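You operate a simulated robot arm through the tools that you are given. There is no shell and no other tool.

You are at the controls of a simulated robot arm. One attempt, no reset.

JOB
Swap the orange sensor for the spare with the same range.
Fine: sensor switch off first and on again after; orange sensor into the red pocket. Where these are worked on the way, their far stop is far enough and under half their travel is too little: sensor switch.

Only the result counts: the job must be done as asked and must still hold three seconds after the hand-in. Knocking over, shifting, dropping, spilling or breaking anything else fails it.

ROBOT AND FRAMES
A 7-joint arm with a two-finger gripper on a trunk, on a base that drives. Base frame: it is fixed to the floor where the robot stands at the start and does not move with it; the origin is under the middle of the robot, x ahead of it, y to its left, z up. Lengths are in mm, angles in rad, forces in N, time in s.
With the tool pointing down near the work surface it reaches from about 100 to 580 mm from the robot's upright axis, wherever it stands. Its first joint turns from -2.496 to 2.496 rad. Places, roughly: aim knob [600, -100, 1000]; red pocket [400, 300, 1000]; sensor seat [500, 100, 1000]; sensor switch [500, 0, 1000]; teach button [600, -100, 1000]. Payload 1.47 kg.
Tool frame: the origin (TCP) lies between the finger pads and is the grasp point; the fingertips stand 16 mm ahead of it; z points along the fingers, y is the line along which they close. Largest opening 87 mm; the body of the gripper starts 55 mm behind the TCP.
Orientation is that of the tool frame in the base frame, as a unit quaternion [x, y, z, w]. With the fingers straight down and closing along the base's y, the tool's x points along the base's -x, its y along +y and its z along -z.

CONTROLS
- The arm moves only by the tool jog_arm. Its argument "deltas" is one flat list of numbers, 7 for each row, row after row: the shift along the tool's x, y, z in units of 20 mm (1.0 is 20 mm), then the turn, a rotation vector about the tool's x, y, z in units of 6 degrees (1.0 is 6 degrees), then the closure, from 0 (fully open) to 1 (shut). In form: [dx, dy, dz, rx, ry, rz, jaw, dx, dy, dz, rx, ry, rz, jaw, ...]. A call has 1 to 20 rows; each row shifts and turns the commanded pose from where the row before left it, along the tool's axes as they then stand. A call with a number of a shift or a turn outside -1 to 1 is refused whole. A row lasts 0.2 s, in which the tool goes at most 50 mm and 0.15 rad; a call with a longer step from one row to the next is refused whole, and so is a gripper value outside its range. A pose out of reach is approached as far as the arm can. The call stops where the force on the tool passes 40 N (or 10 N more than at its start, if that is more) or the arm is blocked; 0.2 s more then pass. The fingers move at their own pace (about 45 mm/s each) and stop on an object; they squeeze with about 28 N. The grip force told is the motor's: it shows also when the fingers shut on nothing. Time passes only in rows, and 0.2 s behind the last, so rows that do not move let the fingers close. The reply holds the time, the measured pose of the TCP, the force on the tool along the base axes, the opening and the grip force, in the units named above and with some noise, with the torque about the TCP (base axes, N m) and any sound that the robot's microphone picked up.
- Cameras (640 x 400 px; columns grow to the right, rows downward): "scene" is now at [145, 8.1, 1682.9]; the picture's right is [0.10, -0.99, 0.00], its down [-0.77, -0.08, -0.64] and it looks along [0.64, 0.06, -0.77] (base axes); focal length 288 px, centre (320, 200). "wrist" rides on the gripper at [73, 12, -89] in the tool frame; the picture's right is [-0.16, 0.99, 0.00], its down [-0.72, -0.12, -0.68] and it looks along [-0.67, -0.11, 0.73] (tool axes); focal length 247 px, centre (320, 200). There is no depth. A picture from a camera that has moved, and an enlarged one, comes with that camera's place and axes in the base frame and with its lens.
- get_image(camera): a new picture of that camera. The clock stands still meanwhile.
- move_column(by): slides the trunk up (or, below 0, down) by that many mm; the arm and the scene camera ride with it, the base frame stays. It gives what a move gives, with no picture.
- roll_base(legs): drives the robot by 1 to 6 legs, each [ahead, left, turn to the left] in mm, mm and rad, along the robot's own axes; the way and the turn of a leg run together, so that a leg with both is an arc; at most 1500 mm and 3.142 rad a leg. The arm and the cameras ride along, it lands a little off, and it stops where it bumps. It gives what a move gives.
- pan_tilt(pan, tilt): turns the head with the scene camera to pan (to the left, within 1.501 rad either way) and tilt (down, from -0.506 to 1.204), counted from straight ahead of the robot. It gives what a move gives.
- enlarge(camera, box): a new picture of the part [left, top, right, bottom] of that camera's present view, enlarged. The clock stands still meanwhile.
- job_done(): hands the job in; it is judged then, once.

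Nothing tells you exact positions but the pictures and the camera data. Unless the task says otherwise, let go and move clear before handing in.

The tools are called after "Call:" as a command line: name --argument value ..., lists and objects as JSON in quotes. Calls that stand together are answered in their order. jog_arm: Moves the arm, as the interface text tells. Its arguments: {"type":"object","properties":{"deltas":{"type":"array","items":{"type":"number"}}},"required":["deltas"]} The other tools are called the same way: move_column (by) slides the trunk up or down; roll_base (legs) drives the base; pan_tilt (pan, tilt) turns the head that bears the scene camera; get_image (camera) takes a picture; enlarge (camera, box) takes an enlarged picture of a part of a camera's view; job_done () hands the job in.

At the start:

```text
time: 0.0
eef_pos: [452.2, 78.7, 1241.7]
tcp_rot: [0.0, 1.0, 0.0, -0.001]
ft_force: [-0.2, -0.7, -0.3]
ft_torque: [0.0, -0.04, 0.01]
finger_gap: 87.0
gripper_force: 0.1
trunk travel left (down, up): [-1025.0, 215.0]
robot x, y, heading: [2.7, 1.1, -0.002]
head pan, tilt: [0.101, 0.878]
```

scene: 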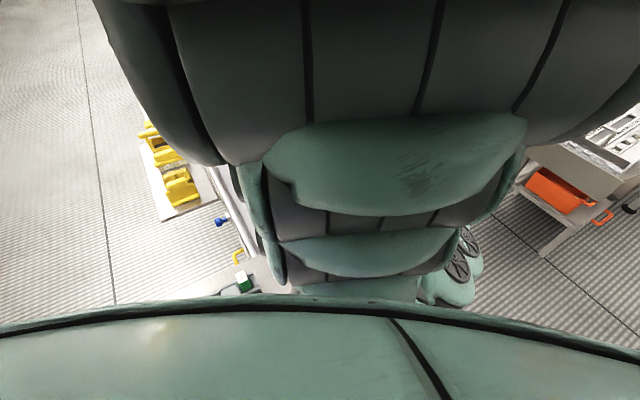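
wrist: 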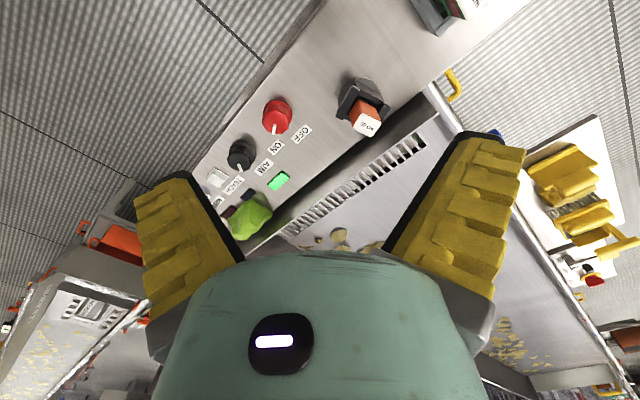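

The scene camera is mostly blocked by the arm; the wrist view shows a panel with a red switch knob, aim knob, teach button and an orange sensor in a seat. I'll enlarge the wrist view to read the details before moving.

Call:
enlarge --camera "wrist" --box '[180, 60, 420, 260]'

Call:
enlarge --camera "wrist" --box '[320, 0, 640, 200]'

Call:
enlarge --camera "wrist" --box '[480, 120, 640, 300]'

Call:
enlarge --camera "scene" --box '[120, 100, 320, 300]'

```text
2.00 times, centred on (300, 160) of wrist
camera zoom: at [379.1, 89.8, 1332.4], right [0.16, 0.99, 0.0], down [0.73, -0.12, 0.68], along [0.67, -0.11, -0.73], focal length 494 px, centre (360, 280)
```

zoom: 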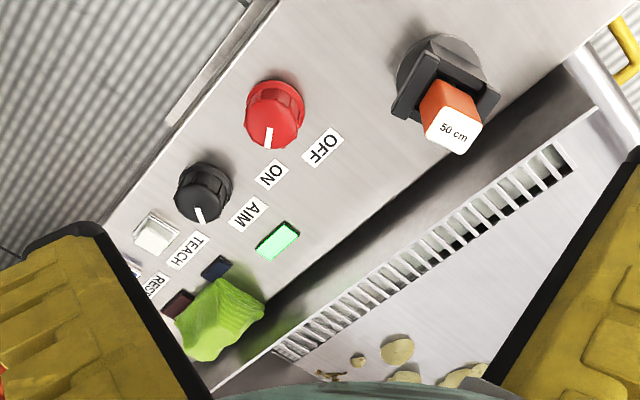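

```text
2.00 times, centred on (480, 100) of wrist
camera zoom: at [379.1, 89.8, 1332.4], right [0.16, 0.99, 0.0], down [0.73, -0.12, 0.68], along [0.67, -0.11, -0.73], focal length 494 px, centre (0, 400)
```

zoom: 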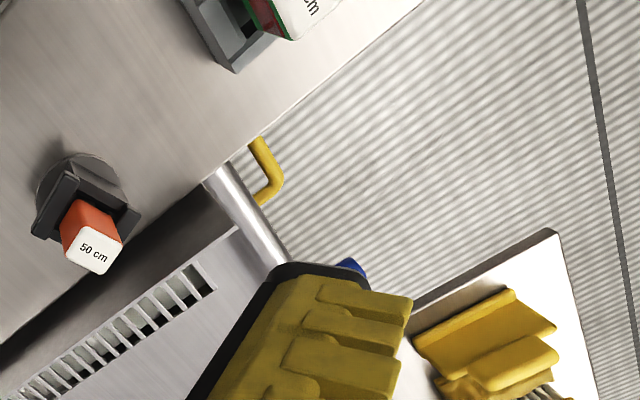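

```text
2.22 times, centred on (560, 210) of wrist
camera zoom: at [379.1, 89.8, 1332.4], right [0.16, 0.99, 0.0], down [0.73, -0.12, 0.68], along [0.67, -0.11, -0.73], focal length 549 px, centre (-213, 178)
```

zoom: 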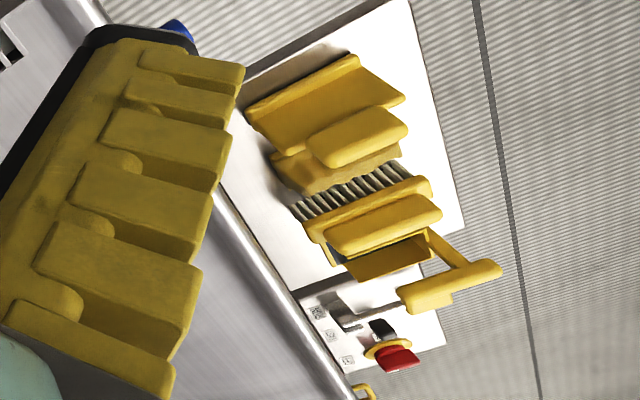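

```text
2.00 times, centred on (220, 200) of scene
camera zoom: at [145.0, 8.1, 1682.9], right [0.1, -0.99, 0.0], down [-0.77, -0.08, -0.64], along [0.64, 0.06, -0.77], focal length 575 px, centre (520, 200)
```

zoom: 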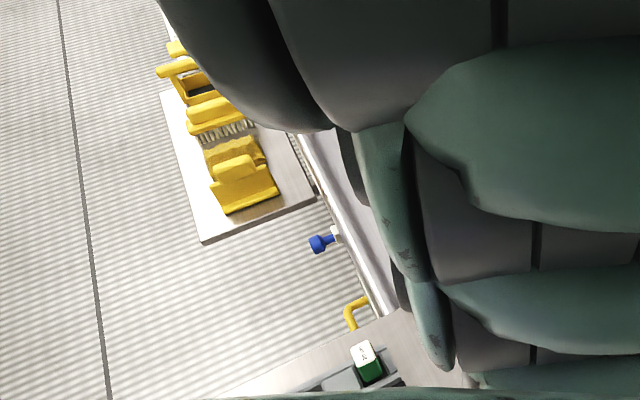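

The orange sensor (50 cm) stands in a seat near (510,124), and the red switch knob points at ON near (506,12). The spares are to the left; I'll turn the head to see them.

Call:
pan_tilt --pan 0.9 --tilt 1.0

Call:
get_image --camera "scene"

```text
time: 1.1
eef_pos: [453.3, 76.9, 1243.3]
tcp_rot: [0.001, 1.0, 0.0, -0.001]
ft_force: [0.4, 0.0, 0.1]
ft_torque: [-0.01, 0.02, 0.0]
finger_gap: 87.0
gripper_force: 0.1
trunk travel left (down, up): [-1025.0, 215.0]
robot x, y, heading: [-0.9, -0.1, -0.0]
head pan, tilt: [0.901, 1.0]
```

```text
taken
camera scene: at [131.6, 31.1, 1674.3], right [0.44, -0.9, 0.0], down [-0.75, -0.37, -0.55], along [0.49, 0.24, -0.84], focal length 288 px, centre (320, 200)
```

scene: 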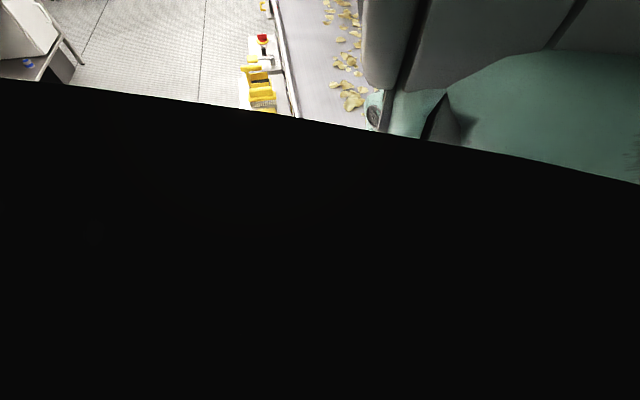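

The head view is blocked by the robot's own body. I'll check whether it has settled, and tilt less.

Call:
pan_tilt --pan 0.9 --tilt 0.75

Call:
get_image --camera "scene"

Call:
get_image --camera "wrist"

```text
time: 1.9
eef_pos: [452.4, 76.3, 1243.8]
tcp_rot: [0.0, 1.0, 0.0, 0.0]
ft_force: [-0.6, 0.8, 0.7]
ft_torque: [0.02, 0.02, 0.01]
finger_gap: 86.9
gripper_force: 0.0
trunk travel left (down, up): [-1025.0, 215.0]
robot x, y, heading: [0.1, 1.9, 0.001]
head pan, tilt: [0.901, 0.75]
```

```text
taken
camera scene: at [131.6, 31.3, 1674.4], right [0.44, -0.9, 0.0], down [-0.75, -0.37, -0.55], along [0.49, 0.24, -0.84], focal length 288 px, centre (320, 200)
```

scene: 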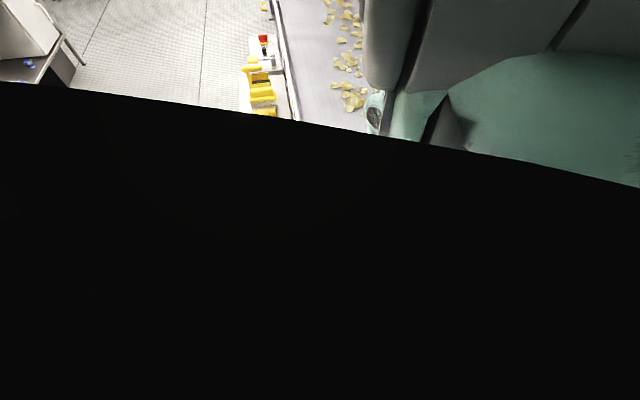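

```text
taken
camera wrist: at [379.0, 89.9, 1332.4], right [0.16, 0.99, 0.0], down [0.73, -0.12, 0.68], along [0.67, -0.11, -0.73], focal length 247 px, centre (320, 200)
```

wrist: 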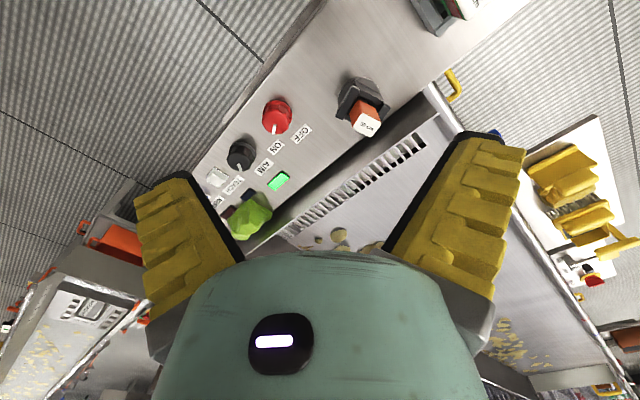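

The wrist camera is the useful one. I'll move the arm left over the tray area to see the spares.

Call:
jog_arm --deltas '[0.5, 1, -0.3, 0, 0, 0, 0, 0.5, 1, -0.3, 0, 0, 0, 0, 0.5, 1, -0.3, 0, 0, 0, 0, 0.5, 1, -0.3, 0, 0, 0, 0, 0.5, 1, -0.3, 0, 0, 0, 0, 0.5, 1, -0.3, 0, 0, 0, 0, 0.5, 1, -0.3, 0, 0, 0, 0, 0.5, 1, -0.3, 0, 0, 0, 0]'

Call:
get_image --camera "wrist"

Call:
pan_tilt --pan 0.3 --tilt 0.9

Call:
get_image --camera "scene"

```text
time: 3.7
eef_pos: [375.2, 239.0, 1289.9]
tcp_rot: [0.0, 1.0, 0.0, -0.001]
ft_force: [0.3, 0.1, -0.5]
ft_torque: [0.01, -0.01, 0.03]
finger_gap: 87.2
gripper_force: 0.0
out of reach, approached as far as the arm can: row 1
trunk travel left (down, up): [-1025.0, 215.0]
robot x, y, heading: [1.1, -3.2, 0.004]
head pan, tilt: [0.901, 0.75]
```

```text
taken
camera wrist: at [301.4, 251.3, 1378.6], right [0.16, 0.99, 0.0], down [0.72, -0.12, 0.68], along [0.67, -0.11, -0.73], focal length 247 px, centre (320, 200)
```

wrist: 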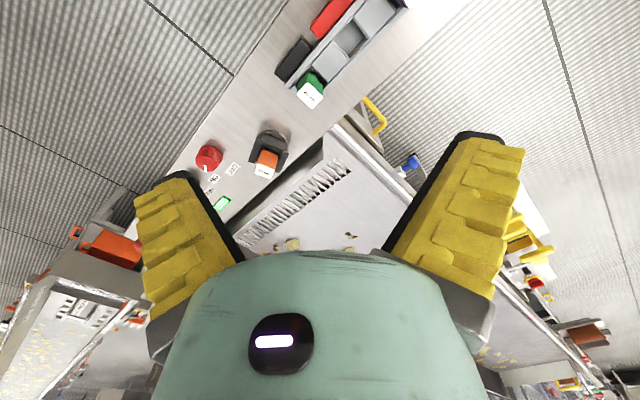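

```text
time: 4.7
eef_pos: [376.2, 238.0, 1289.9]
tcp_rot: [0.0, 1.0, 0.0, -0.001]
ft_force: [0.1, -0.4, 0.4]
ft_torque: [0.03, -0.04, -0.02]
finger_gap: 86.9
gripper_force: 0.0
trunk travel left (down, up): [-1025.0, 215.0]
robot x, y, heading: [0.3, -2.0, -0.002]
head pan, tilt: [0.3, 0.901]
```

```text
taken
camera scene: at [140.7, 22.8, 1681.1], right [0.3, -0.96, 0.0], down [-0.75, -0.23, -0.62], along [0.59, 0.18, -0.78], focal length 288 px, centre (320, 200)
```

scene: 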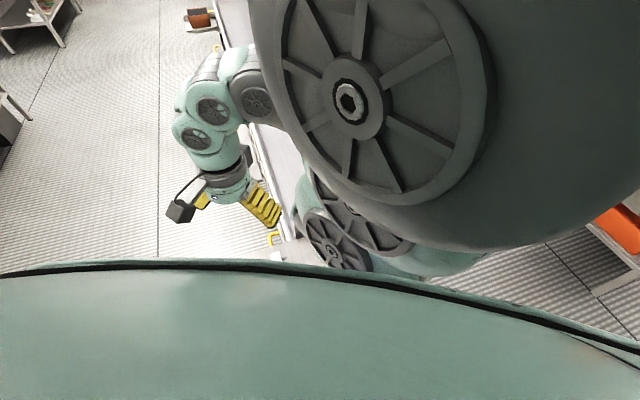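

Call:
enlarge --camera "wrist" --box '[240, 0, 430, 119]'

Call:
jog_arm --deltas '[1, 0.5, 0, 0, 0, 0, 0, 1, 0.5, 0, 0, 0, 0, 0, 1, 0.5, 0, 0, 0, 0, 0, 1, 0.5, 0, 0, 0, 0, 0, 1, 0.5, 0, 0, 0, 0, 0]'

Call:
get_image --camera "wrist"

```text
3.36 times, centred on (335, 60) of wrist
camera zoom: at [301.7, 251.0, 1378.5], right [0.16, 0.99, 0.0], down [0.73, -0.12, 0.68], along [0.67, -0.11, -0.73], focal length 830 px, centre (270, 672)
```

zoom: 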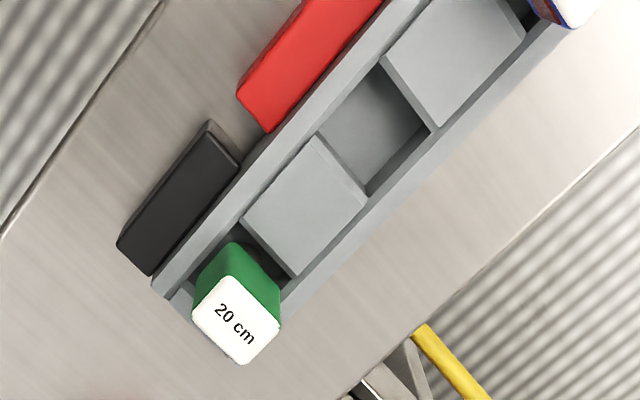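

```text
time: 5.9
eef_pos: [276.3, 289.2, 1291.0]
tcp_rot: [0.001, 1.0, 0.0, -0.001]
ft_force: [-0.5, -0.4, 0.2]
ft_torque: [-0.01, 0.01, 0.0]
finger_gap: 87.0
gripper_force: 0.0
trunk travel left (down, up): [-1025.0, 215.0]
robot x, y, heading: [-4.0, 0.8, -0.001]
head pan, tilt: [0.3, 0.901]
```

```text
taken
camera wrist: at [202.5, 301.2, 1380.3], right [0.16, 0.99, 0.0], down [0.72, -0.12, 0.68], along [0.67, -0.11, -0.73], focal length 247 px, centre (320, 200)
```

wrist: 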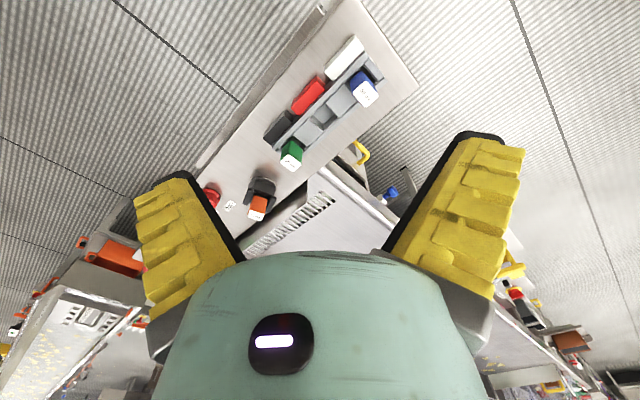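

Call:
enlarge --camera "wrist" --box '[240, 30, 420, 180]'

Call:
enlarge --camera "wrist" --box '[315, 30, 395, 120]'

Call:
enlarge --camera "wrist" --box '[190, 140, 310, 260]'

```text
2.67 times, centred on (330, 105) of wrist
camera zoom: at [202.5, 301.2, 1380.3], right [0.16, 0.99, 0.0], down [0.72, -0.12, 0.68], along [0.67, -0.11, -0.73], focal length 659 px, centre (293, 453)
```

zoom: 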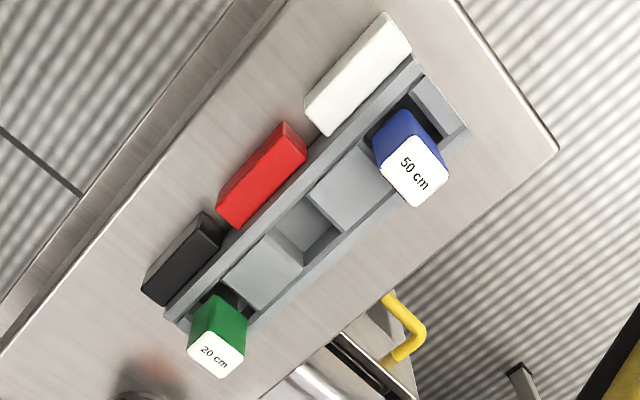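

```text
4.44 times, centred on (355, 75) of wrist
camera zoom: at [202.5, 301.2, 1380.3], right [0.16, 0.99, 0.0], down [0.72, -0.12, 0.68], along [0.67, -0.11, -0.73], focal length 1098 px, centre (164, 756)
```

zoom: 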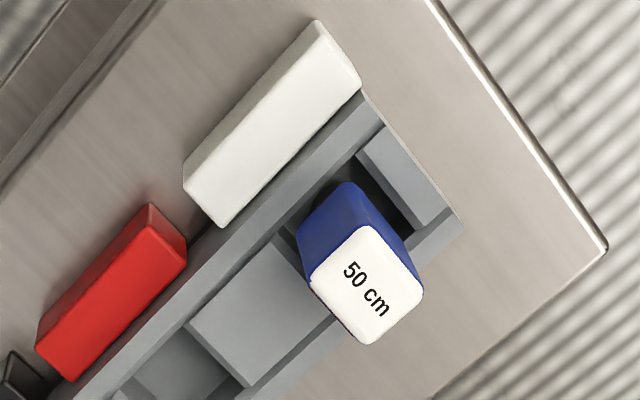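

```text
3.33 times, centred on (250, 200) of wrist
camera zoom: at [202.5, 301.2, 1380.3], right [0.16, 0.99, 0.0], down [0.72, -0.12, 0.68], along [0.67, -0.11, -0.73], focal length 823 px, centre (553, 200)
```

zoom: 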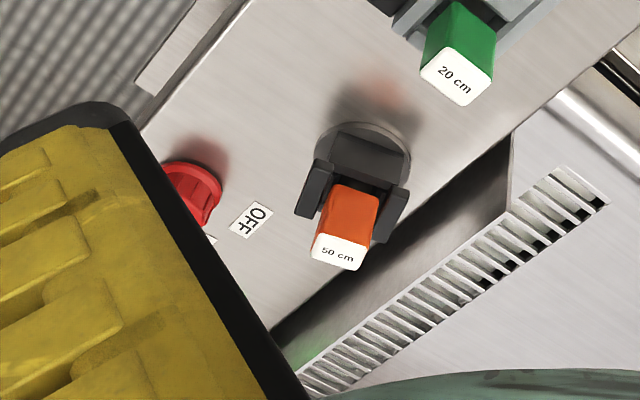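

The blue spare is the 50 cm one (white pocket); green is 20 cm, and the middle pocket with the red marker is empty. Triangulation puts the orange sensor's top near (523,124,1052). I'll now go closer to the seat and the switch for a better look.

Call:
jog_arm --deltas '[-0.9, -0.8, 0.45, 0, 0, 0, 0, -0.9, -0.8, 0.45, 0, 0, 0, 0, -0.9, -0.8, 0.45, 0, 0, 0, 0, -0.9, -0.8, 0.45, 0, 0, 0, 0, -0.9, -0.8, 0.45, 0, 0, 0, 0, -0.9, -0.8, 0.45, 0, 0, 0, 0, -0.9, -0.8, 0.45, 0, 0, 0, 0, -0.9, -0.8, 0.45, 0, 0, 0, 0, -0.9, -0.8, 0.45, 0, 0, 0, 0, -0.9, -0.8, 0.45, 0, 0, 0, 0, -0.9, -0.8, 0.45, 0, 0, 0, 0]'

Call:
get_image --camera "wrist"

Call:
enlarge --camera "wrist" --box '[160, 40, 480, 240]'

```text
time: 8.3
eef_pos: [473.0, 111.0, 1189.1]
tcp_rot: [0.001, 1.0, 0.0, -0.001]
ft_force: [-0.1, 0.3, -0.5]
ft_torque: [0.0, 0.01, -0.01]
finger_gap: 87.2
gripper_force: 0.1
trunk travel left (down, up): [-1025.0, 215.0]
robot x, y, heading: [-2.5, 1.2, -0.002]
head pan, tilt: [0.3, 0.901]
```

```text
taken
camera wrist: at [399.5, 123.2, 1279.1], right [0.16, 0.99, 0.0], down [0.73, -0.11, 0.68], along [0.67, -0.11, -0.73], focal length 247 px, centre (320, 200)
```

wrist: 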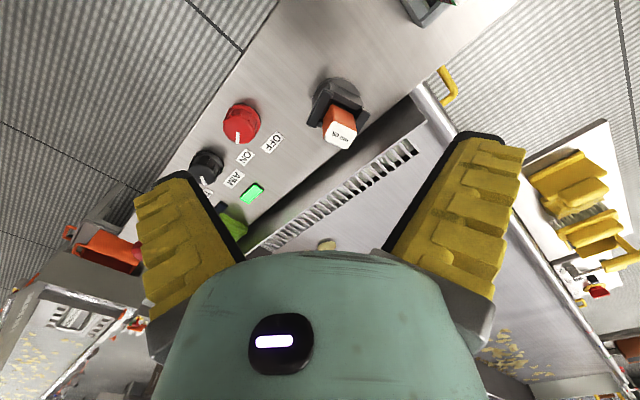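

```text
2.00 times, centred on (320, 140) of wrist
camera zoom: at [399.5, 123.2, 1279.1], right [0.16, 0.99, 0.0], down [0.73, -0.11, 0.68], along [0.67, -0.11, -0.73], focal length 494 px, centre (320, 320)
```

zoom: 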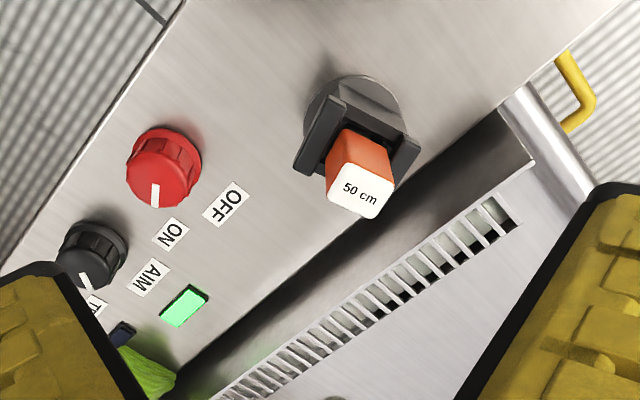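

The panel surface is at z≈971, the knob top at ≈1004, the sensor top at ≈1052. I'll move above the red switch for a closer look.

Call:
jog_arm --deltas '[-0.3, -0.86, 0.8, 0, 0, 0, 0, -0.3, -0.86, 0.8, 0, 0, 0, 0, -0.3, -0.86, 0.8, 0, 0, 0, 0, -0.3, -0.86, 0.8, 0, 0, 0, 0, -0.3, -0.86, 0.8, 0, 0, 0, 0, -0.3, -0.86, 0.8, 0, 0, 0, 0]'

Call:
get_image --camera "wrist"

Call:
enlarge --camera "wrist" --box '[200, 60, 440, 210]'

```text
time: 9.7
eef_pos: [510.4, 8.3, 1094.0]
tcp_rot: [0.0, 1.0, 0.0, 0.0]
ft_force: [0.4, 0.4, 0.0]
ft_torque: [-0.01, 0.02, -0.01]
finger_gap: 87.1
gripper_force: 0.2
trunk travel left (down, up): [-1025.0, 215.0]
robot x, y, heading: [0.6, 1.2, -0.0]
head pan, tilt: [0.3, 0.901]
```

```text
taken
camera wrist: at [436.6, 22.1, 1182.9], right [0.16, 0.99, 0.0], down [0.72, -0.12, 0.68], along [0.67, -0.11, -0.73], focal length 247 px, centre (320, 200)
```

wrist: 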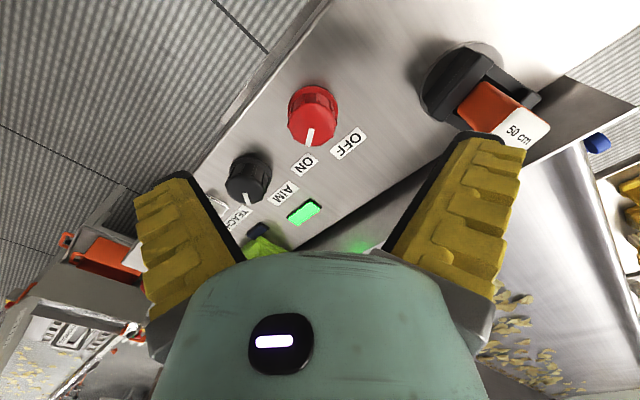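

```text
2.67 times, centred on (320, 135) of wrist
camera zoom: at [436.6, 22.1, 1182.9], right [0.16, 0.99, 0.0], down [0.72, -0.12, 0.68], along [0.67, -0.11, -0.73], focal length 659 px, centre (320, 373)
```

zoom: 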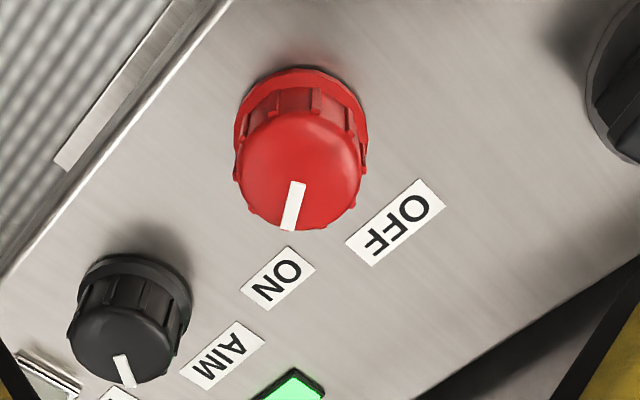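

The switch knob sits at about (519,3), top z≈1004, pointing to ON at azimuth about -18°; OFF lies about 50° counter-clockwise (seen from above). I'll lower over it, pre-rotated a bit.

Call:
jog_arm --deltas '[-0.15, -0.09, 0.9, 0, 0, 0, 0.2, -0.15, -0.09, 0.9, 0, 0, 0, 0.2, -0.15, -0.09, 0.9, 0, 0, 0, 0.2, 0, 0, 0, 0, 0, 1, 0.2, 0, 0, 0, 0, 0, 1, 0.2, 0, 0, 0, 0, 0, 1, 0.2, 0, 0, 0, 0, 0, 1, 0.2]'

Call:
get_image --camera "wrist"

Call:
enlarge --camera "wrist" --box '[200, 60, 440, 210]'

```text
time: 11.3
eef_pos: [518.2, 3.2, 1041.7]
tcp_rot: [0.209, 0.978, -0.001, 0.0]
ft_force: [-0.2, 0.6, 0.6]
ft_torque: [-0.02, -0.02, 0.02]
finger_gap: 73.1
gripper_force: 2.6
trunk travel left (down, up): [-1025.0, 215.0]
robot x, y, heading: [3.2, -3.2, 0.0]
head pan, tilt: [0.3, 0.901]
```

```text
taken
camera wrist: at [455.3, 44.6, 1129.7], right [0.55, 0.84, 0.0], down [0.61, -0.4, 0.68], along [0.57, -0.37, -0.73], focal length 247 px, centre (320, 200)
```

wrist: 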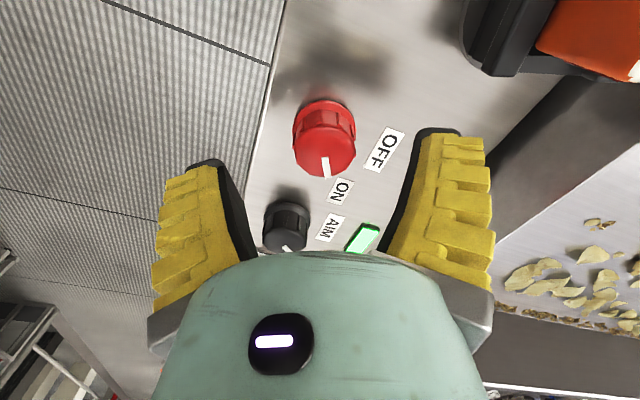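

```text
2.67 times, centred on (320, 135) of wrist
camera zoom: at [455.3, 44.6, 1129.7], right [0.55, 0.84, 0.0], down [0.61, -0.4, 0.68], along [0.57, -0.37, -0.73], focal length 659 px, centre (320, 373)
```

zoom: 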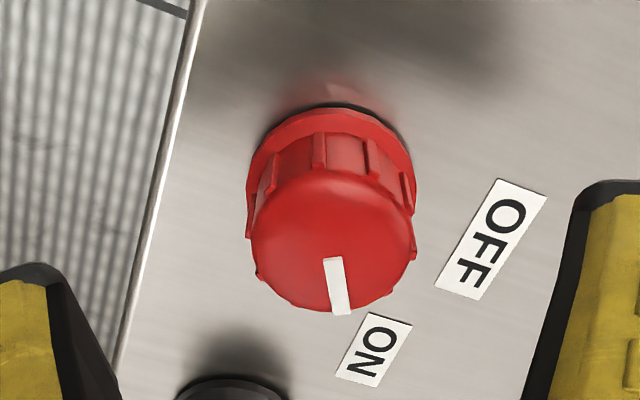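

The knob centre is about (521,4). I'll correct a few mm, descend to grip height and close on the knob.

Call:
jog_arm --deltas '[-0.17, 0.1, 0, 0, 0, 0, 0.2, 0, 0, 0.7, 0, 0, 0, 0.2, 0, 0, 0.7, 0, 0, 0, 0.2, 0, 0, 0.65, 0, 0, 0, 0.2, 0, 0, 0, 0, 0, 0, 0.2]'

Call:
get_image --camera "wrist"

```text
time: 12.5
eef_pos: [521.8, 4.9, 999.1]
tcp_rot: [0.209, 0.978, 0.0, -0.001]
ft_force: [0.7, -0.1, -0.1]
ft_torque: [-0.03, 0.0, -0.03]
finger_gap: 73.3
gripper_force: 2.1
trunk travel left (down, up): [-1025.0, 215.0]
robot x, y, heading: [-2.8, -2.1, -0.0]
head pan, tilt: [0.3, 0.901]
```

```text
taken
camera wrist: at [459.8, 45.3, 1087.5], right [0.55, 0.84, 0.0], down [0.62, -0.4, 0.68], along [0.57, -0.37, -0.73], focal length 247 px, centre (320, 200)
```

wrist: 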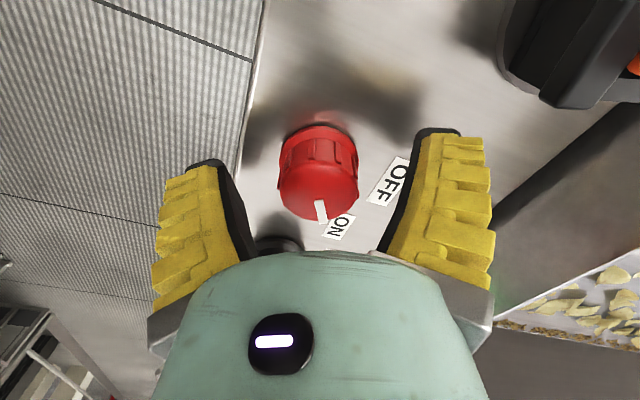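

The knob is centred between the fingers; I'll close on it.

Call:
jog_arm --deltas '[0, 0, 0, 0, 0, 0, 0.6, 0, 0, 0, 0, 0, 0, 0.8, 0, 0, 0, 0, 0, 0, 1, 0, 0, 0, 0, 0, 0, 1, 0, 0, 0, 0, 0, 0, 1]'

Call:
get_image --camera "wrist"

```text
time: 13.7
eef_pos: [522.3, 3.0, 998.8]
tcp_rot: [0.208, 0.978, -0.002, 0.0]
ft_force: [-4.0, -4.1, 7.9]
ft_torque: [-0.14, -0.24, 0.0]
finger_gap: 31.8
gripper_force: 30.0
trunk travel left (down, up): [-1025.0, 215.0]
robot x, y, heading: [-0.3, 1.7, -0.007]
head pan, tilt: [0.3, 0.901]
```

```text
taken
camera wrist: at [459.7, 44.1, 1087.7], right [0.55, 0.84, 0.0], down [0.62, -0.4, 0.68], along [0.57, -0.37, -0.73], focal length 247 px, centre (320, 200)
```

wrist: 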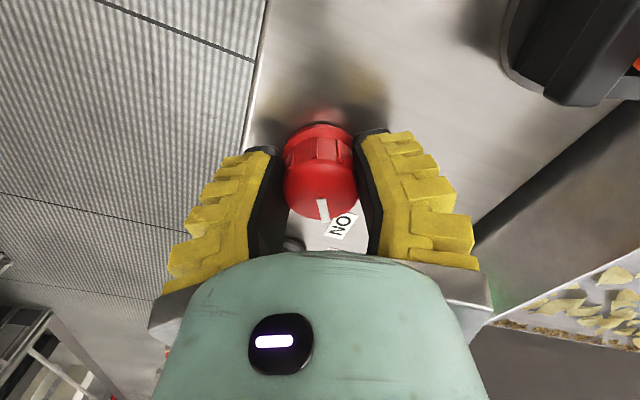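

Gripped with small side force. Now turn counter-clockwise (seen from above) in steps toward OFF.

Call:
jog_arm --deltas '[0, 0, 0, 0, 0, -1, 1, 0, 0, 0, 0, 0, -1, 1, 0, 0, 0, 0, 0, -1, 1, 0, 0, 0, 0, 0, -1, 1]'

Call:
get_image --camera "wrist"

```text
time: 14.7
eef_pos: [522.0, 1.7, 999.1]
tcp_rot: [-0.001, 1.0, -0.002, 0.0]
ft_force: [3.4, -12.5, -8.6]
ft_torque: [0.1, -0.49, -0.04]
finger_gap: 30.1
gripper_force: 30.3
trunk travel left (down, up): [-1025.0, 215.0]
robot x, y, heading: [-1.0, -0.8, 0.004]
head pan, tilt: [0.3, 0.901]
```

```text
taken
camera wrist: at [448.6, 13.9, 1088.2], right [0.16, 0.99, 0.0], down [0.72, -0.11, 0.68], along [0.67, -0.11, -0.73], focal length 247 px, centre (320, 200)
```

wrist: 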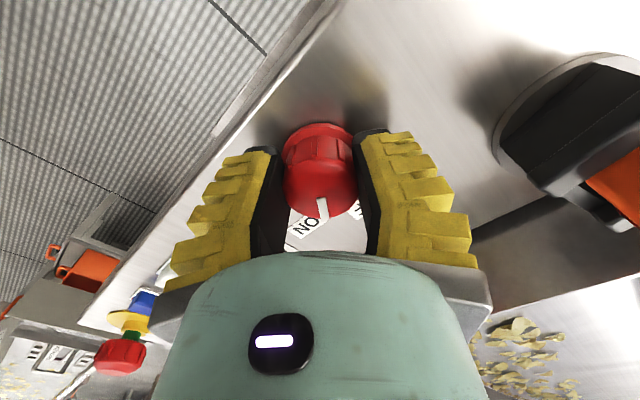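

The knob follows the gripper. I'll keep turning.

Call:
jog_arm --deltas '[0, 0, 0, 0, 0, -1, 1, 0, 0, 0, 0, 0, -1, 1, 0, 0, 0, 0, 0, -1, 1, 0, 0, 0, 0, 0, -1, 1]'

Call:
get_image --camera "wrist"

```text
time: 15.7
eef_pos: [521.9, -1.2, 999.2]
tcp_rot: [-0.209, 0.978, -0.003, -0.001]
ft_force: [9.5, -18.1, -12.9]
ft_torque: [0.24, -0.11, -0.06]
finger_gap: 28.4
gripper_force: 29.5
trunk travel left (down, up): [-1025.0, 215.0]
robot x, y, heading: [-1.8, -0.1, 0.002]
head pan, tilt: [0.3, 0.901]
```

```text
taken
camera wrist: at [450.8, -18.0, 1089.1], right [-0.26, 0.97, -0.01], down [0.71, 0.19, 0.68], along [0.66, 0.17, -0.73], focal length 247 px, centre (320, 200)
```

wrist: 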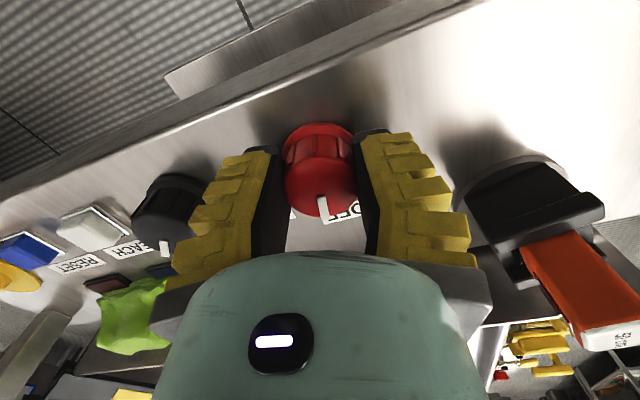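

The knob turned the full 48° and points about at OFF, but side force builds up from a small off-centre grip. I'll relieve it by shifting toward the force, then turn further to the stop.

Call:
jog_arm --deltas '[0.05, -0.28, 0.05, 0, 0, 0, 1, 0, 0, 0, 0, 0, 0, 1]'

Call:
enlarge --camera "wrist" --box '[240, 100, 420, 250]'

```text
time: 16.3
eef_pos: [524.8, 0.7, 999.8]
tcp_rot: [-0.209, 0.978, 0.001, -0.001]
ft_force: [-0.3, -4.9, 9.6]
ft_torque: [-0.09, 0.11, -0.01]
finger_gap: 28.4
gripper_force: 29.9
trunk travel left (down, up): [-1025.0, 215.0]
robot x, y, heading: [-1.5, 4.1, 0.003]
head pan, tilt: [0.3, 0.901]
```

```text
2.67 times, centred on (330, 175) of wrist
camera zoom: at [452.0, -18.3, 1088.4], right [-0.26, 0.97, 0.0], down [0.71, 0.19, 0.68], along [0.66, 0.18, -0.73], focal length 659 px, centre (293, 267)
```

zoom: 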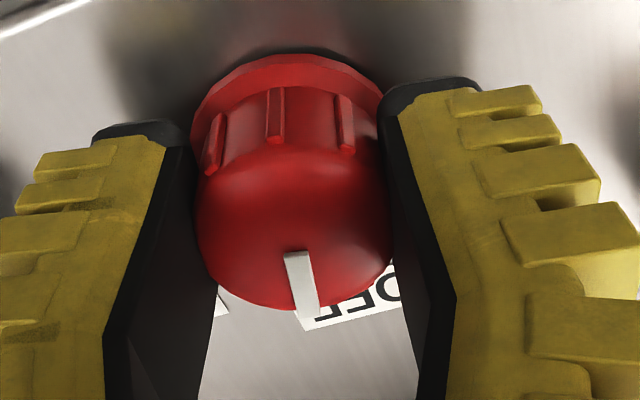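

Call:
jog_arm --deltas '[0, 0, 0, 0, 0, -1, 1, 0, 0, 0, 0, 0, -0.7, 1, 0, 0, 0, 0, 0, 0, 1]'

Call:
enlarge --camera "wrist" --box '[240, 100, 420, 250]'

```text
time: 17.1
eef_pos: [524.5, -0.0, 1000.6]
tcp_rot: [-0.295, 0.956, 0.0, 0.0]
ft_force: [4.9, -1.8, -1.7]
ft_torque: [0.11, 0.02, 0.06]
finger_gap: 27.8
gripper_force: 30.0
trunk travel left (down, up): [-1025.0, 215.0]
robot x, y, heading: [2.2, -0.8, 0.002]
head pan, tilt: [0.3, 0.901]
```

```text
2.67 times, centred on (330, 175) of wrist
camera zoom: at [456.5, -30.9, 1088.3], right [-0.43, 0.91, 0.0], down [0.66, 0.31, 0.68], along [0.62, 0.29, -0.73], focal length 659 px, centre (293, 267)
```

zoom: 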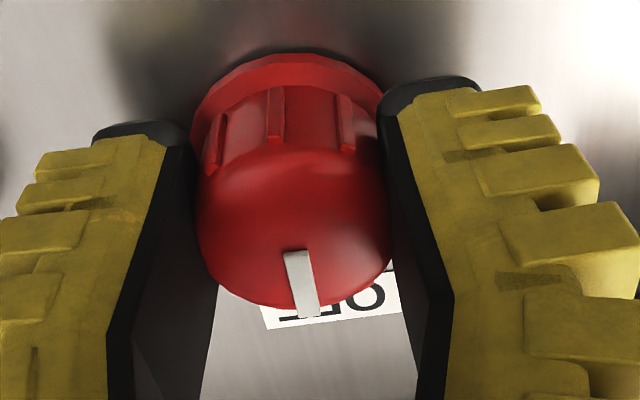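

It still turns freely; I'll continue to find the stop.

Call:
jog_arm --deltas '[0, 0, 0, 0, 0, -0.7, 1, 0, 0, 0, 0, 0, -0.7, 1, 0, 0, 0, 0, 0, 0, 1]'

Call:
enlarge --camera "wrist" --box '[240, 100, 420, 250]'

```text
time: 17.9
eef_pos: [524.9, 1.2, 999.4]
tcp_rot: [-0.364, 0.931, 0.001, 0.001]
ft_force: [11.8, 5.2, -7.1]
ft_torque: [0.19, -0.2, -0.5]
finger_gap: 26.1
gripper_force: 30.3
trunk travel left (down, up): [-1025.0, 215.0]
robot x, y, heading: [-0.9, 3.8, 0.0]
head pan, tilt: [0.3, 0.901]
```

```text
2.67 times, centred on (330, 175) of wrist
camera zoom: at [463.2, -39.4, 1088.4], right [-0.55, 0.83, 0.0], down [0.61, 0.4, 0.68], along [0.57, 0.38, -0.73], focal length 659 px, centre (293, 267)
```

zoom: 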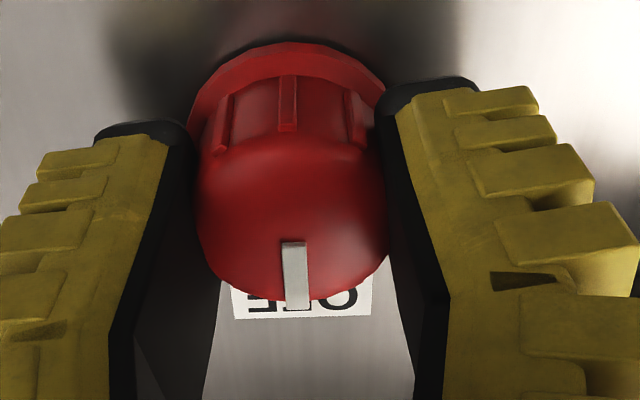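

The torque jumped to -0.5 and the knob began to slip: it is at its stop with the pointer at the centre of OFF. I'll release and rise.

Call:
jog_arm --deltas '[0, 0, 0, 0, 0, 0, 0.6, 0, 0, 0, 0, 0, 0, 0.3, 0, 0, 0, 0, 0, 0, 0.2, 0, 0, 0, 0, 0, 0, 0.2, 0, 0, -0.8, 0, 0, 0, 0.2, 0, 0, -0.8, 0, 0, 0, 0.2, 0, 0, -0.9, 0, 0, 0, 0.1, 0, 0, -0.9, 0, 0, 0, 0, 0, 0, -0.9, 0, 0, 0, 0, 0, 0, -0.9, 0, 0, 0, 0]'

Call:
get_image --camera "wrist"

Call:
enlarge --camera "wrist" --box '[220, 60, 460, 210]'

```text
time: 20.1
eef_pos: [522.3, -1.8, 1102.2]
tcp_rot: [-0.364, 0.932, 0.001, -0.002]
ft_force: [-0.7, -0.2, -1.0]
ft_torque: [0.01, 0.0, 0.03]
finger_gap: 87.0
gripper_force: 0.0
trunk travel left (down, up): [-1025.0, 215.0]
robot x, y, heading: [-0.8, 0.1, 0.0]
head pan, tilt: [0.3, 0.901]
```

```text
taken
camera wrist: at [461.1, -41.8, 1191.8], right [-0.55, 0.83, 0.0], down [0.61, 0.4, 0.68], along [0.56, 0.38, -0.74], focal length 247 px, centre (320, 200)
```

wrist: 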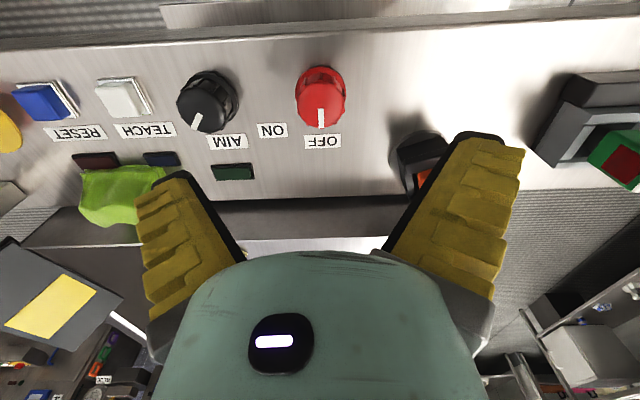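

```text
2.67 times, centred on (340, 135) of wrist
camera zoom: at [461.1, -41.8, 1191.8], right [-0.55, 0.83, 0.0], down [0.61, 0.4, 0.68], along [0.56, 0.38, -0.74], focal length 659 px, centre (267, 373)
```

zoom: 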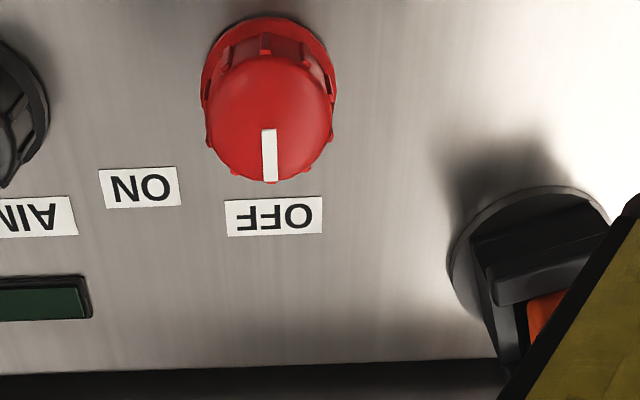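

The switch is OFF and the lamp is dark. Next I'll go above the orange sensor, with the fingers set to close across its free faces (away from the seat lugs).

Call:
jog_arm --deltas '[-0.86, 0.9, -0.4, 0, 0, 0, 0, -0.86, 0.9, -0.4, 0, 0, 0, 0, -0.86, 0.9, -0.4, 0, 0, 0, 0, -0.86, 0.9, -0.4, 0, 0, 0, 0, -0.86, 0.9, -0.4, 0, 0, 0, 0, 0, 0, 0, 0, 0, -1, 0, 0, 0, 0, 0, 0, -1, 0, 0, 0, 0, 0, 0, -1, 0]'

Call:
get_image --camera "wrist"

Call:
enlarge --camera "wrist" --box '[230, 60, 430, 240]'

```text
time: 21.9
eef_pos: [526.5, 122.7, 1142.5]
tcp_rot: [-0.506, 0.862, 0.001, -0.001]
ft_force: [0.3, -0.3, -0.2]
ft_torque: [0.0, -0.03, 0.0]
finger_gap: 87.0
gripper_force: 0.2
trunk travel left (down, up): [-1025.0, 215.0]
robot x, y, heading: [0.7, 1.8, -0.005]
head pan, tilt: [0.3, 0.901]
```

```text
taken
camera wrist: at [478.8, 66.1, 1232.3], right [-0.78, 0.62, 0.0], down [0.46, 0.58, 0.68], along [0.42, 0.53, -0.73], focal length 247 px, centre (320, 200)
```

wrist: 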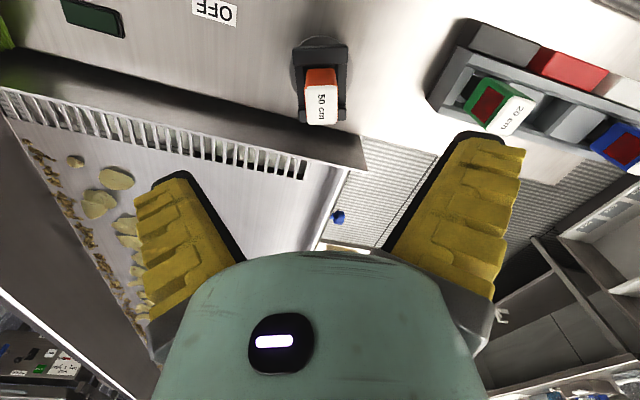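

```text
2.22 times, centred on (330, 150) of wrist
camera zoom: at [478.8, 66.1, 1232.3], right [-0.78, 0.62, 0.0], down [0.46, 0.58, 0.68], along [0.42, 0.53, -0.73], focal length 549 px, centre (298, 311)
```

zoom: 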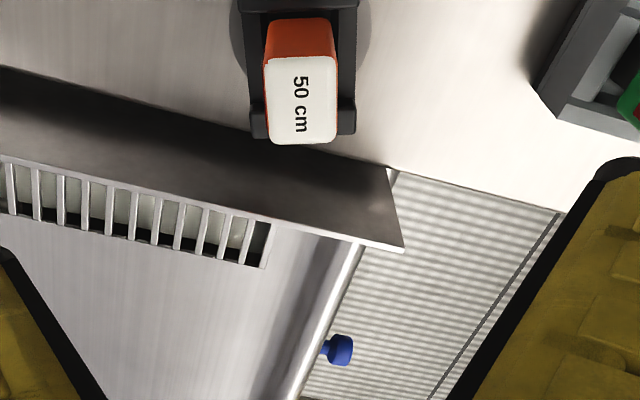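

The orange sensor's top centre is about (523,123), short axis about 142° in azimuth, and the lens side faces text-bottom on every sensor. I'll align the yaw and lower to just above it, then check centring.

Call:
jog_arm --deltas '[0, 0, 0, 0, 0, 0.7, 0, 0, 0, 0, 0, 0, 0.7, 0, 0.1, 0.06, 0.7, 0, 0, 0, 0, 0, 0, 0.7, 0, 0, 0, 0, 0, 0, 0.7, 0, 0, 0, 0, 0, 0, 0.7, 0, 0, 0, 0, 0, 0, 0, 0, 0, 0, 0]'

Call:
get_image --camera "wrist"

Call:
enlarge --camera "wrist" --box '[220, 100, 420, 250]'

```text
time: 23.5
eef_pos: [523.2, 122.6, 1085.6]
tcp_rot: [-0.439, 0.898, 0.0, -0.001]
ft_force: [-0.3, 0.3, -0.5]
ft_torque: [-0.03, -0.02, 0.0]
finger_gap: 87.1
gripper_force: 0.0
trunk travel left (down, up): [-1025.0, 215.0]
robot x, y, heading: [-2.5, -2.7, 0.004]
head pan, tilt: [0.3, 0.901]
```

```text
taken
camera wrist: at [468.1, 73.8, 1175.9], right [-0.68, 0.73, 0.0], down [0.54, 0.5, 0.68], along [0.5, 0.46, -0.73], focal length 247 px, centre (320, 200)
```

wrist: 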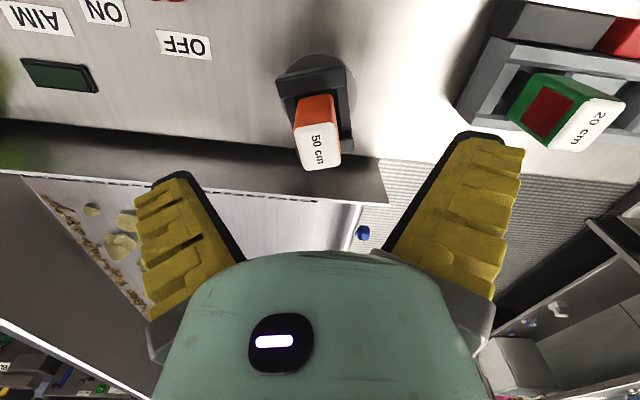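

```text
2.67 times, centred on (320, 175) of wrist
camera zoom: at [468.1, 73.8, 1175.9], right [-0.68, 0.73, 0.0], down [0.54, 0.5, 0.68], along [0.5, 0.46, -0.73], focal length 659 px, centre (320, 267)
```

zoom: 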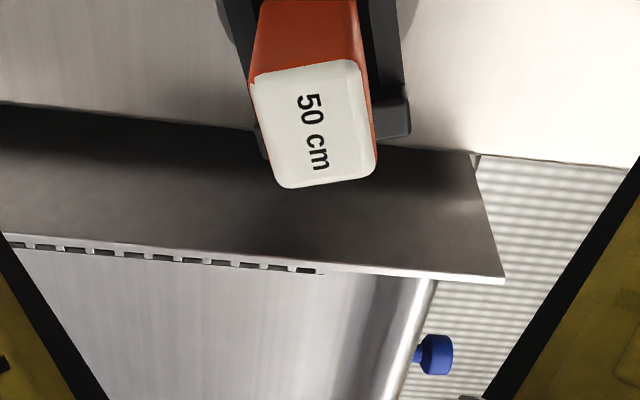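

Centre (523.4,123.8), yaw 143.7°, size about 22 × 27 mm — within 1 mm of the tool. Fine adjust, descend to TCP z≈1031 (tips just above the lugs) and close.

Call:
jog_arm --deltas '[-0.02, -0.04, 0, 0, 0, -0.27, 0, 0, 0, 0.69, 0, 0, 0, 0.1, 0, 0, 0.69, 0, 0, 0, 0.2, 0, 0, 0.69, 0, 0, 0, 0.3, 0, 0, 0.69, 0, 0, 0, 0.3, 0, 0, 0, 0, 0, 0, 0.3]'

Call:
get_image --camera "wrist"

```text
time: 24.9
eef_pos: [523.7, 122.9, 1032.1]
tcp_rot: [-0.452, 0.892, 0.0, -0.001]
ft_force: [-0.3, -0.4, 0.6]
ft_torque: [0.01, 0.05, 0.01]
finger_gap: 65.5
gripper_force: 3.2
trunk travel left (down, up): [-1025.0, 215.0]
robot x, y, heading: [-0.2, 1.8, 0.001]
head pan, tilt: [0.3, 0.901]
```

```text
taken
camera wrist: at [470.9, 71.0, 1121.1], right [-0.7, 0.71, 0.0], down [0.52, 0.52, 0.68], along [0.48, 0.48, -0.73], focal length 247 px, centre (320, 200)
```

wrist: 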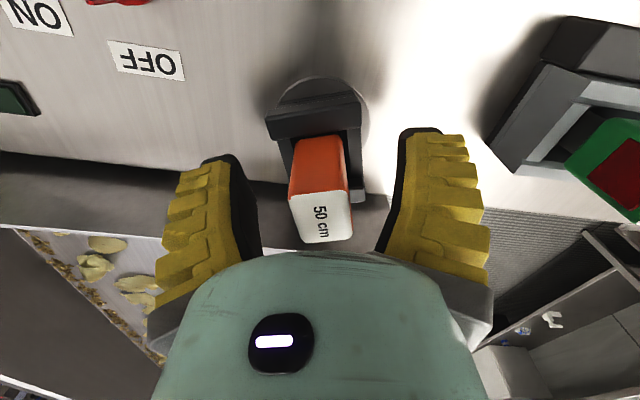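

Well centred. Close on the sensor.

Call:
jog_arm --deltas '[0, 0, 0, 0, 0, 0, 0.6, 0, 0, 0, 0, 0, 0, 0.8, 0, 0, 0, 0, 0, 0, 1, 0, 0, 0, 0, 0, 0, 1, 0, 0, 0, 0, 0, 0, 1]'

Call:
get_image --camera "wrist"

```text
time: 26.1
eef_pos: [523.7, 121.9, 1032.9]
tcp_rot: [-0.452, 0.892, 0.0, -0.001]
ft_force: [-5.5, -1.3, 13.5]
ft_torque: [-0.14, 0.19, -0.02]
finger_gap: 19.5
gripper_force: 28.4
trunk travel left (down, up): [-1025.0, 215.0]
robot x, y, heading: [2.2, 2.2, -0.007]
head pan, tilt: [0.3, 0.901]
```

```text
taken
camera wrist: at [471.1, 71.0, 1121.9], right [-0.7, 0.71, 0.0], down [0.52, 0.52, 0.68], along [0.48, 0.48, -0.73], focal length 247 px, centre (320, 200)
```

wrist: 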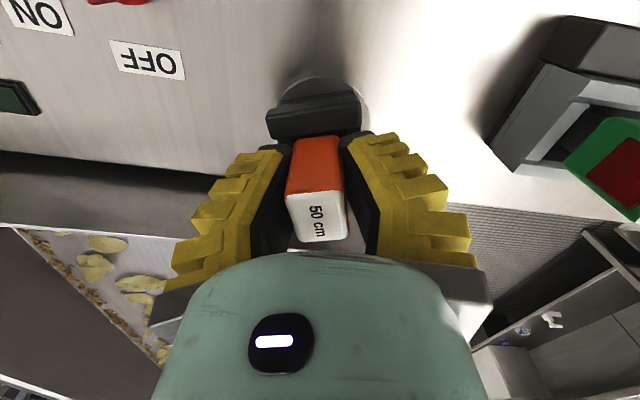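

Grip is firm (19.5 mm). Lift straight up.

Call:
jog_arm --deltas '[0, 0, -0.3, 0, 0, 0, 1, 0, 0, -0.5, 0, 0, 0, 1, 0, 0, -0.6, 0, 0, 0, 1, 0, 0, -0.8, 0, 0, 0, 1, 0, 0, -0.8, 0, 0, 0, 1, 0, 0, -0.8, 0, 0, 0, 1, 0, 0, -0.8, 0, 0, 0, 1, 0, 0, -0.8, 0, 0, 0, 1, 0, 0, -0.8, 0, 0, 0, 1]'

Call:
get_image --camera "wrist"

```text
time: 28.1
eef_pos: [523.0, 121.5, 1155.4]
tcp_rot: [-0.453, 0.892, 0.0, -0.001]
ft_force: [0.7, 0.1, -2.2]
ft_torque: [0.05, 0.03, 0.05]
finger_gap: 14.3
gripper_force: 28.2
trunk travel left (down, up): [-1025.0, 215.0]
robot x, y, heading: [-1.5, 0.4, 0.0]
head pan, tilt: [0.3, 0.901]
```

```text
taken
camera wrist: at [470.6, 70.4, 1245.0], right [-0.7, 0.71, 0.0], down [0.52, 0.52, 0.68], along [0.48, 0.48, -0.73], focal length 247 px, centre (320, 200)
```

wrist: 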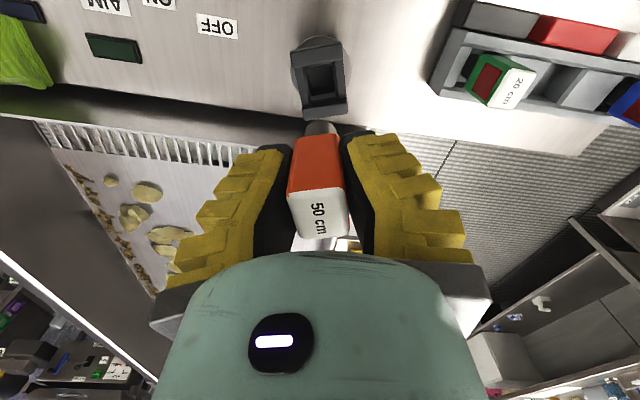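

Call:
enlarge --camera "wrist" --box '[240, 20, 400, 250]'

Call:
enlarge --camera "wrist" --box '[420, 0, 640, 140]'

```text
1.74 times, centred on (320, 135) of wrist
camera zoom: at [470.6, 70.4, 1245.0], right [-0.7, 0.71, 0.0], down [0.52, 0.52, 0.68], along [0.48, 0.48, -0.73], focal length 430 px, centre (320, 313)
```

zoom: 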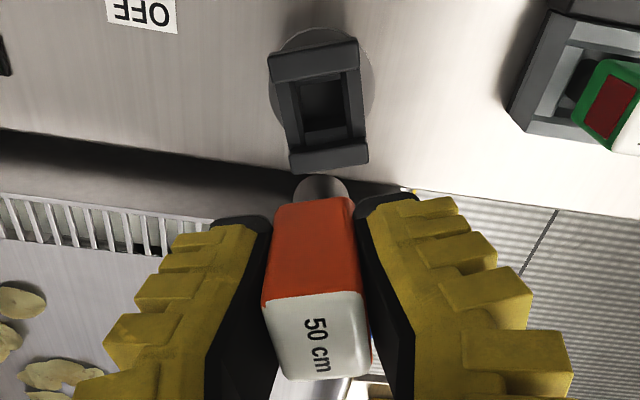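

```text
2.86 times, centred on (530, 70) of wrist
camera zoom: at [470.6, 70.4, 1245.0], right [-0.7, 0.71, 0.0], down [0.52, 0.52, 0.68], along [0.48, 0.48, -0.73], focal length 706 px, centre (-280, 571)
```

zoom: 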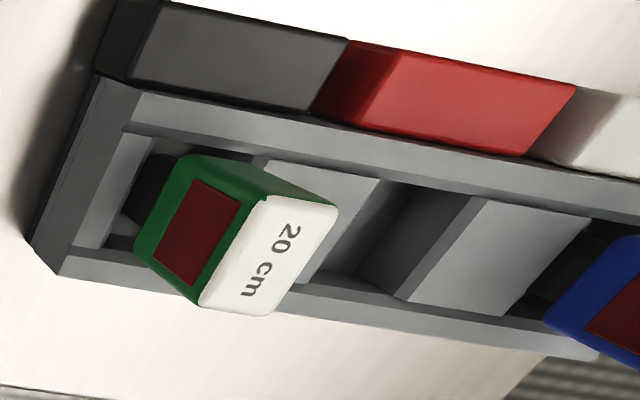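

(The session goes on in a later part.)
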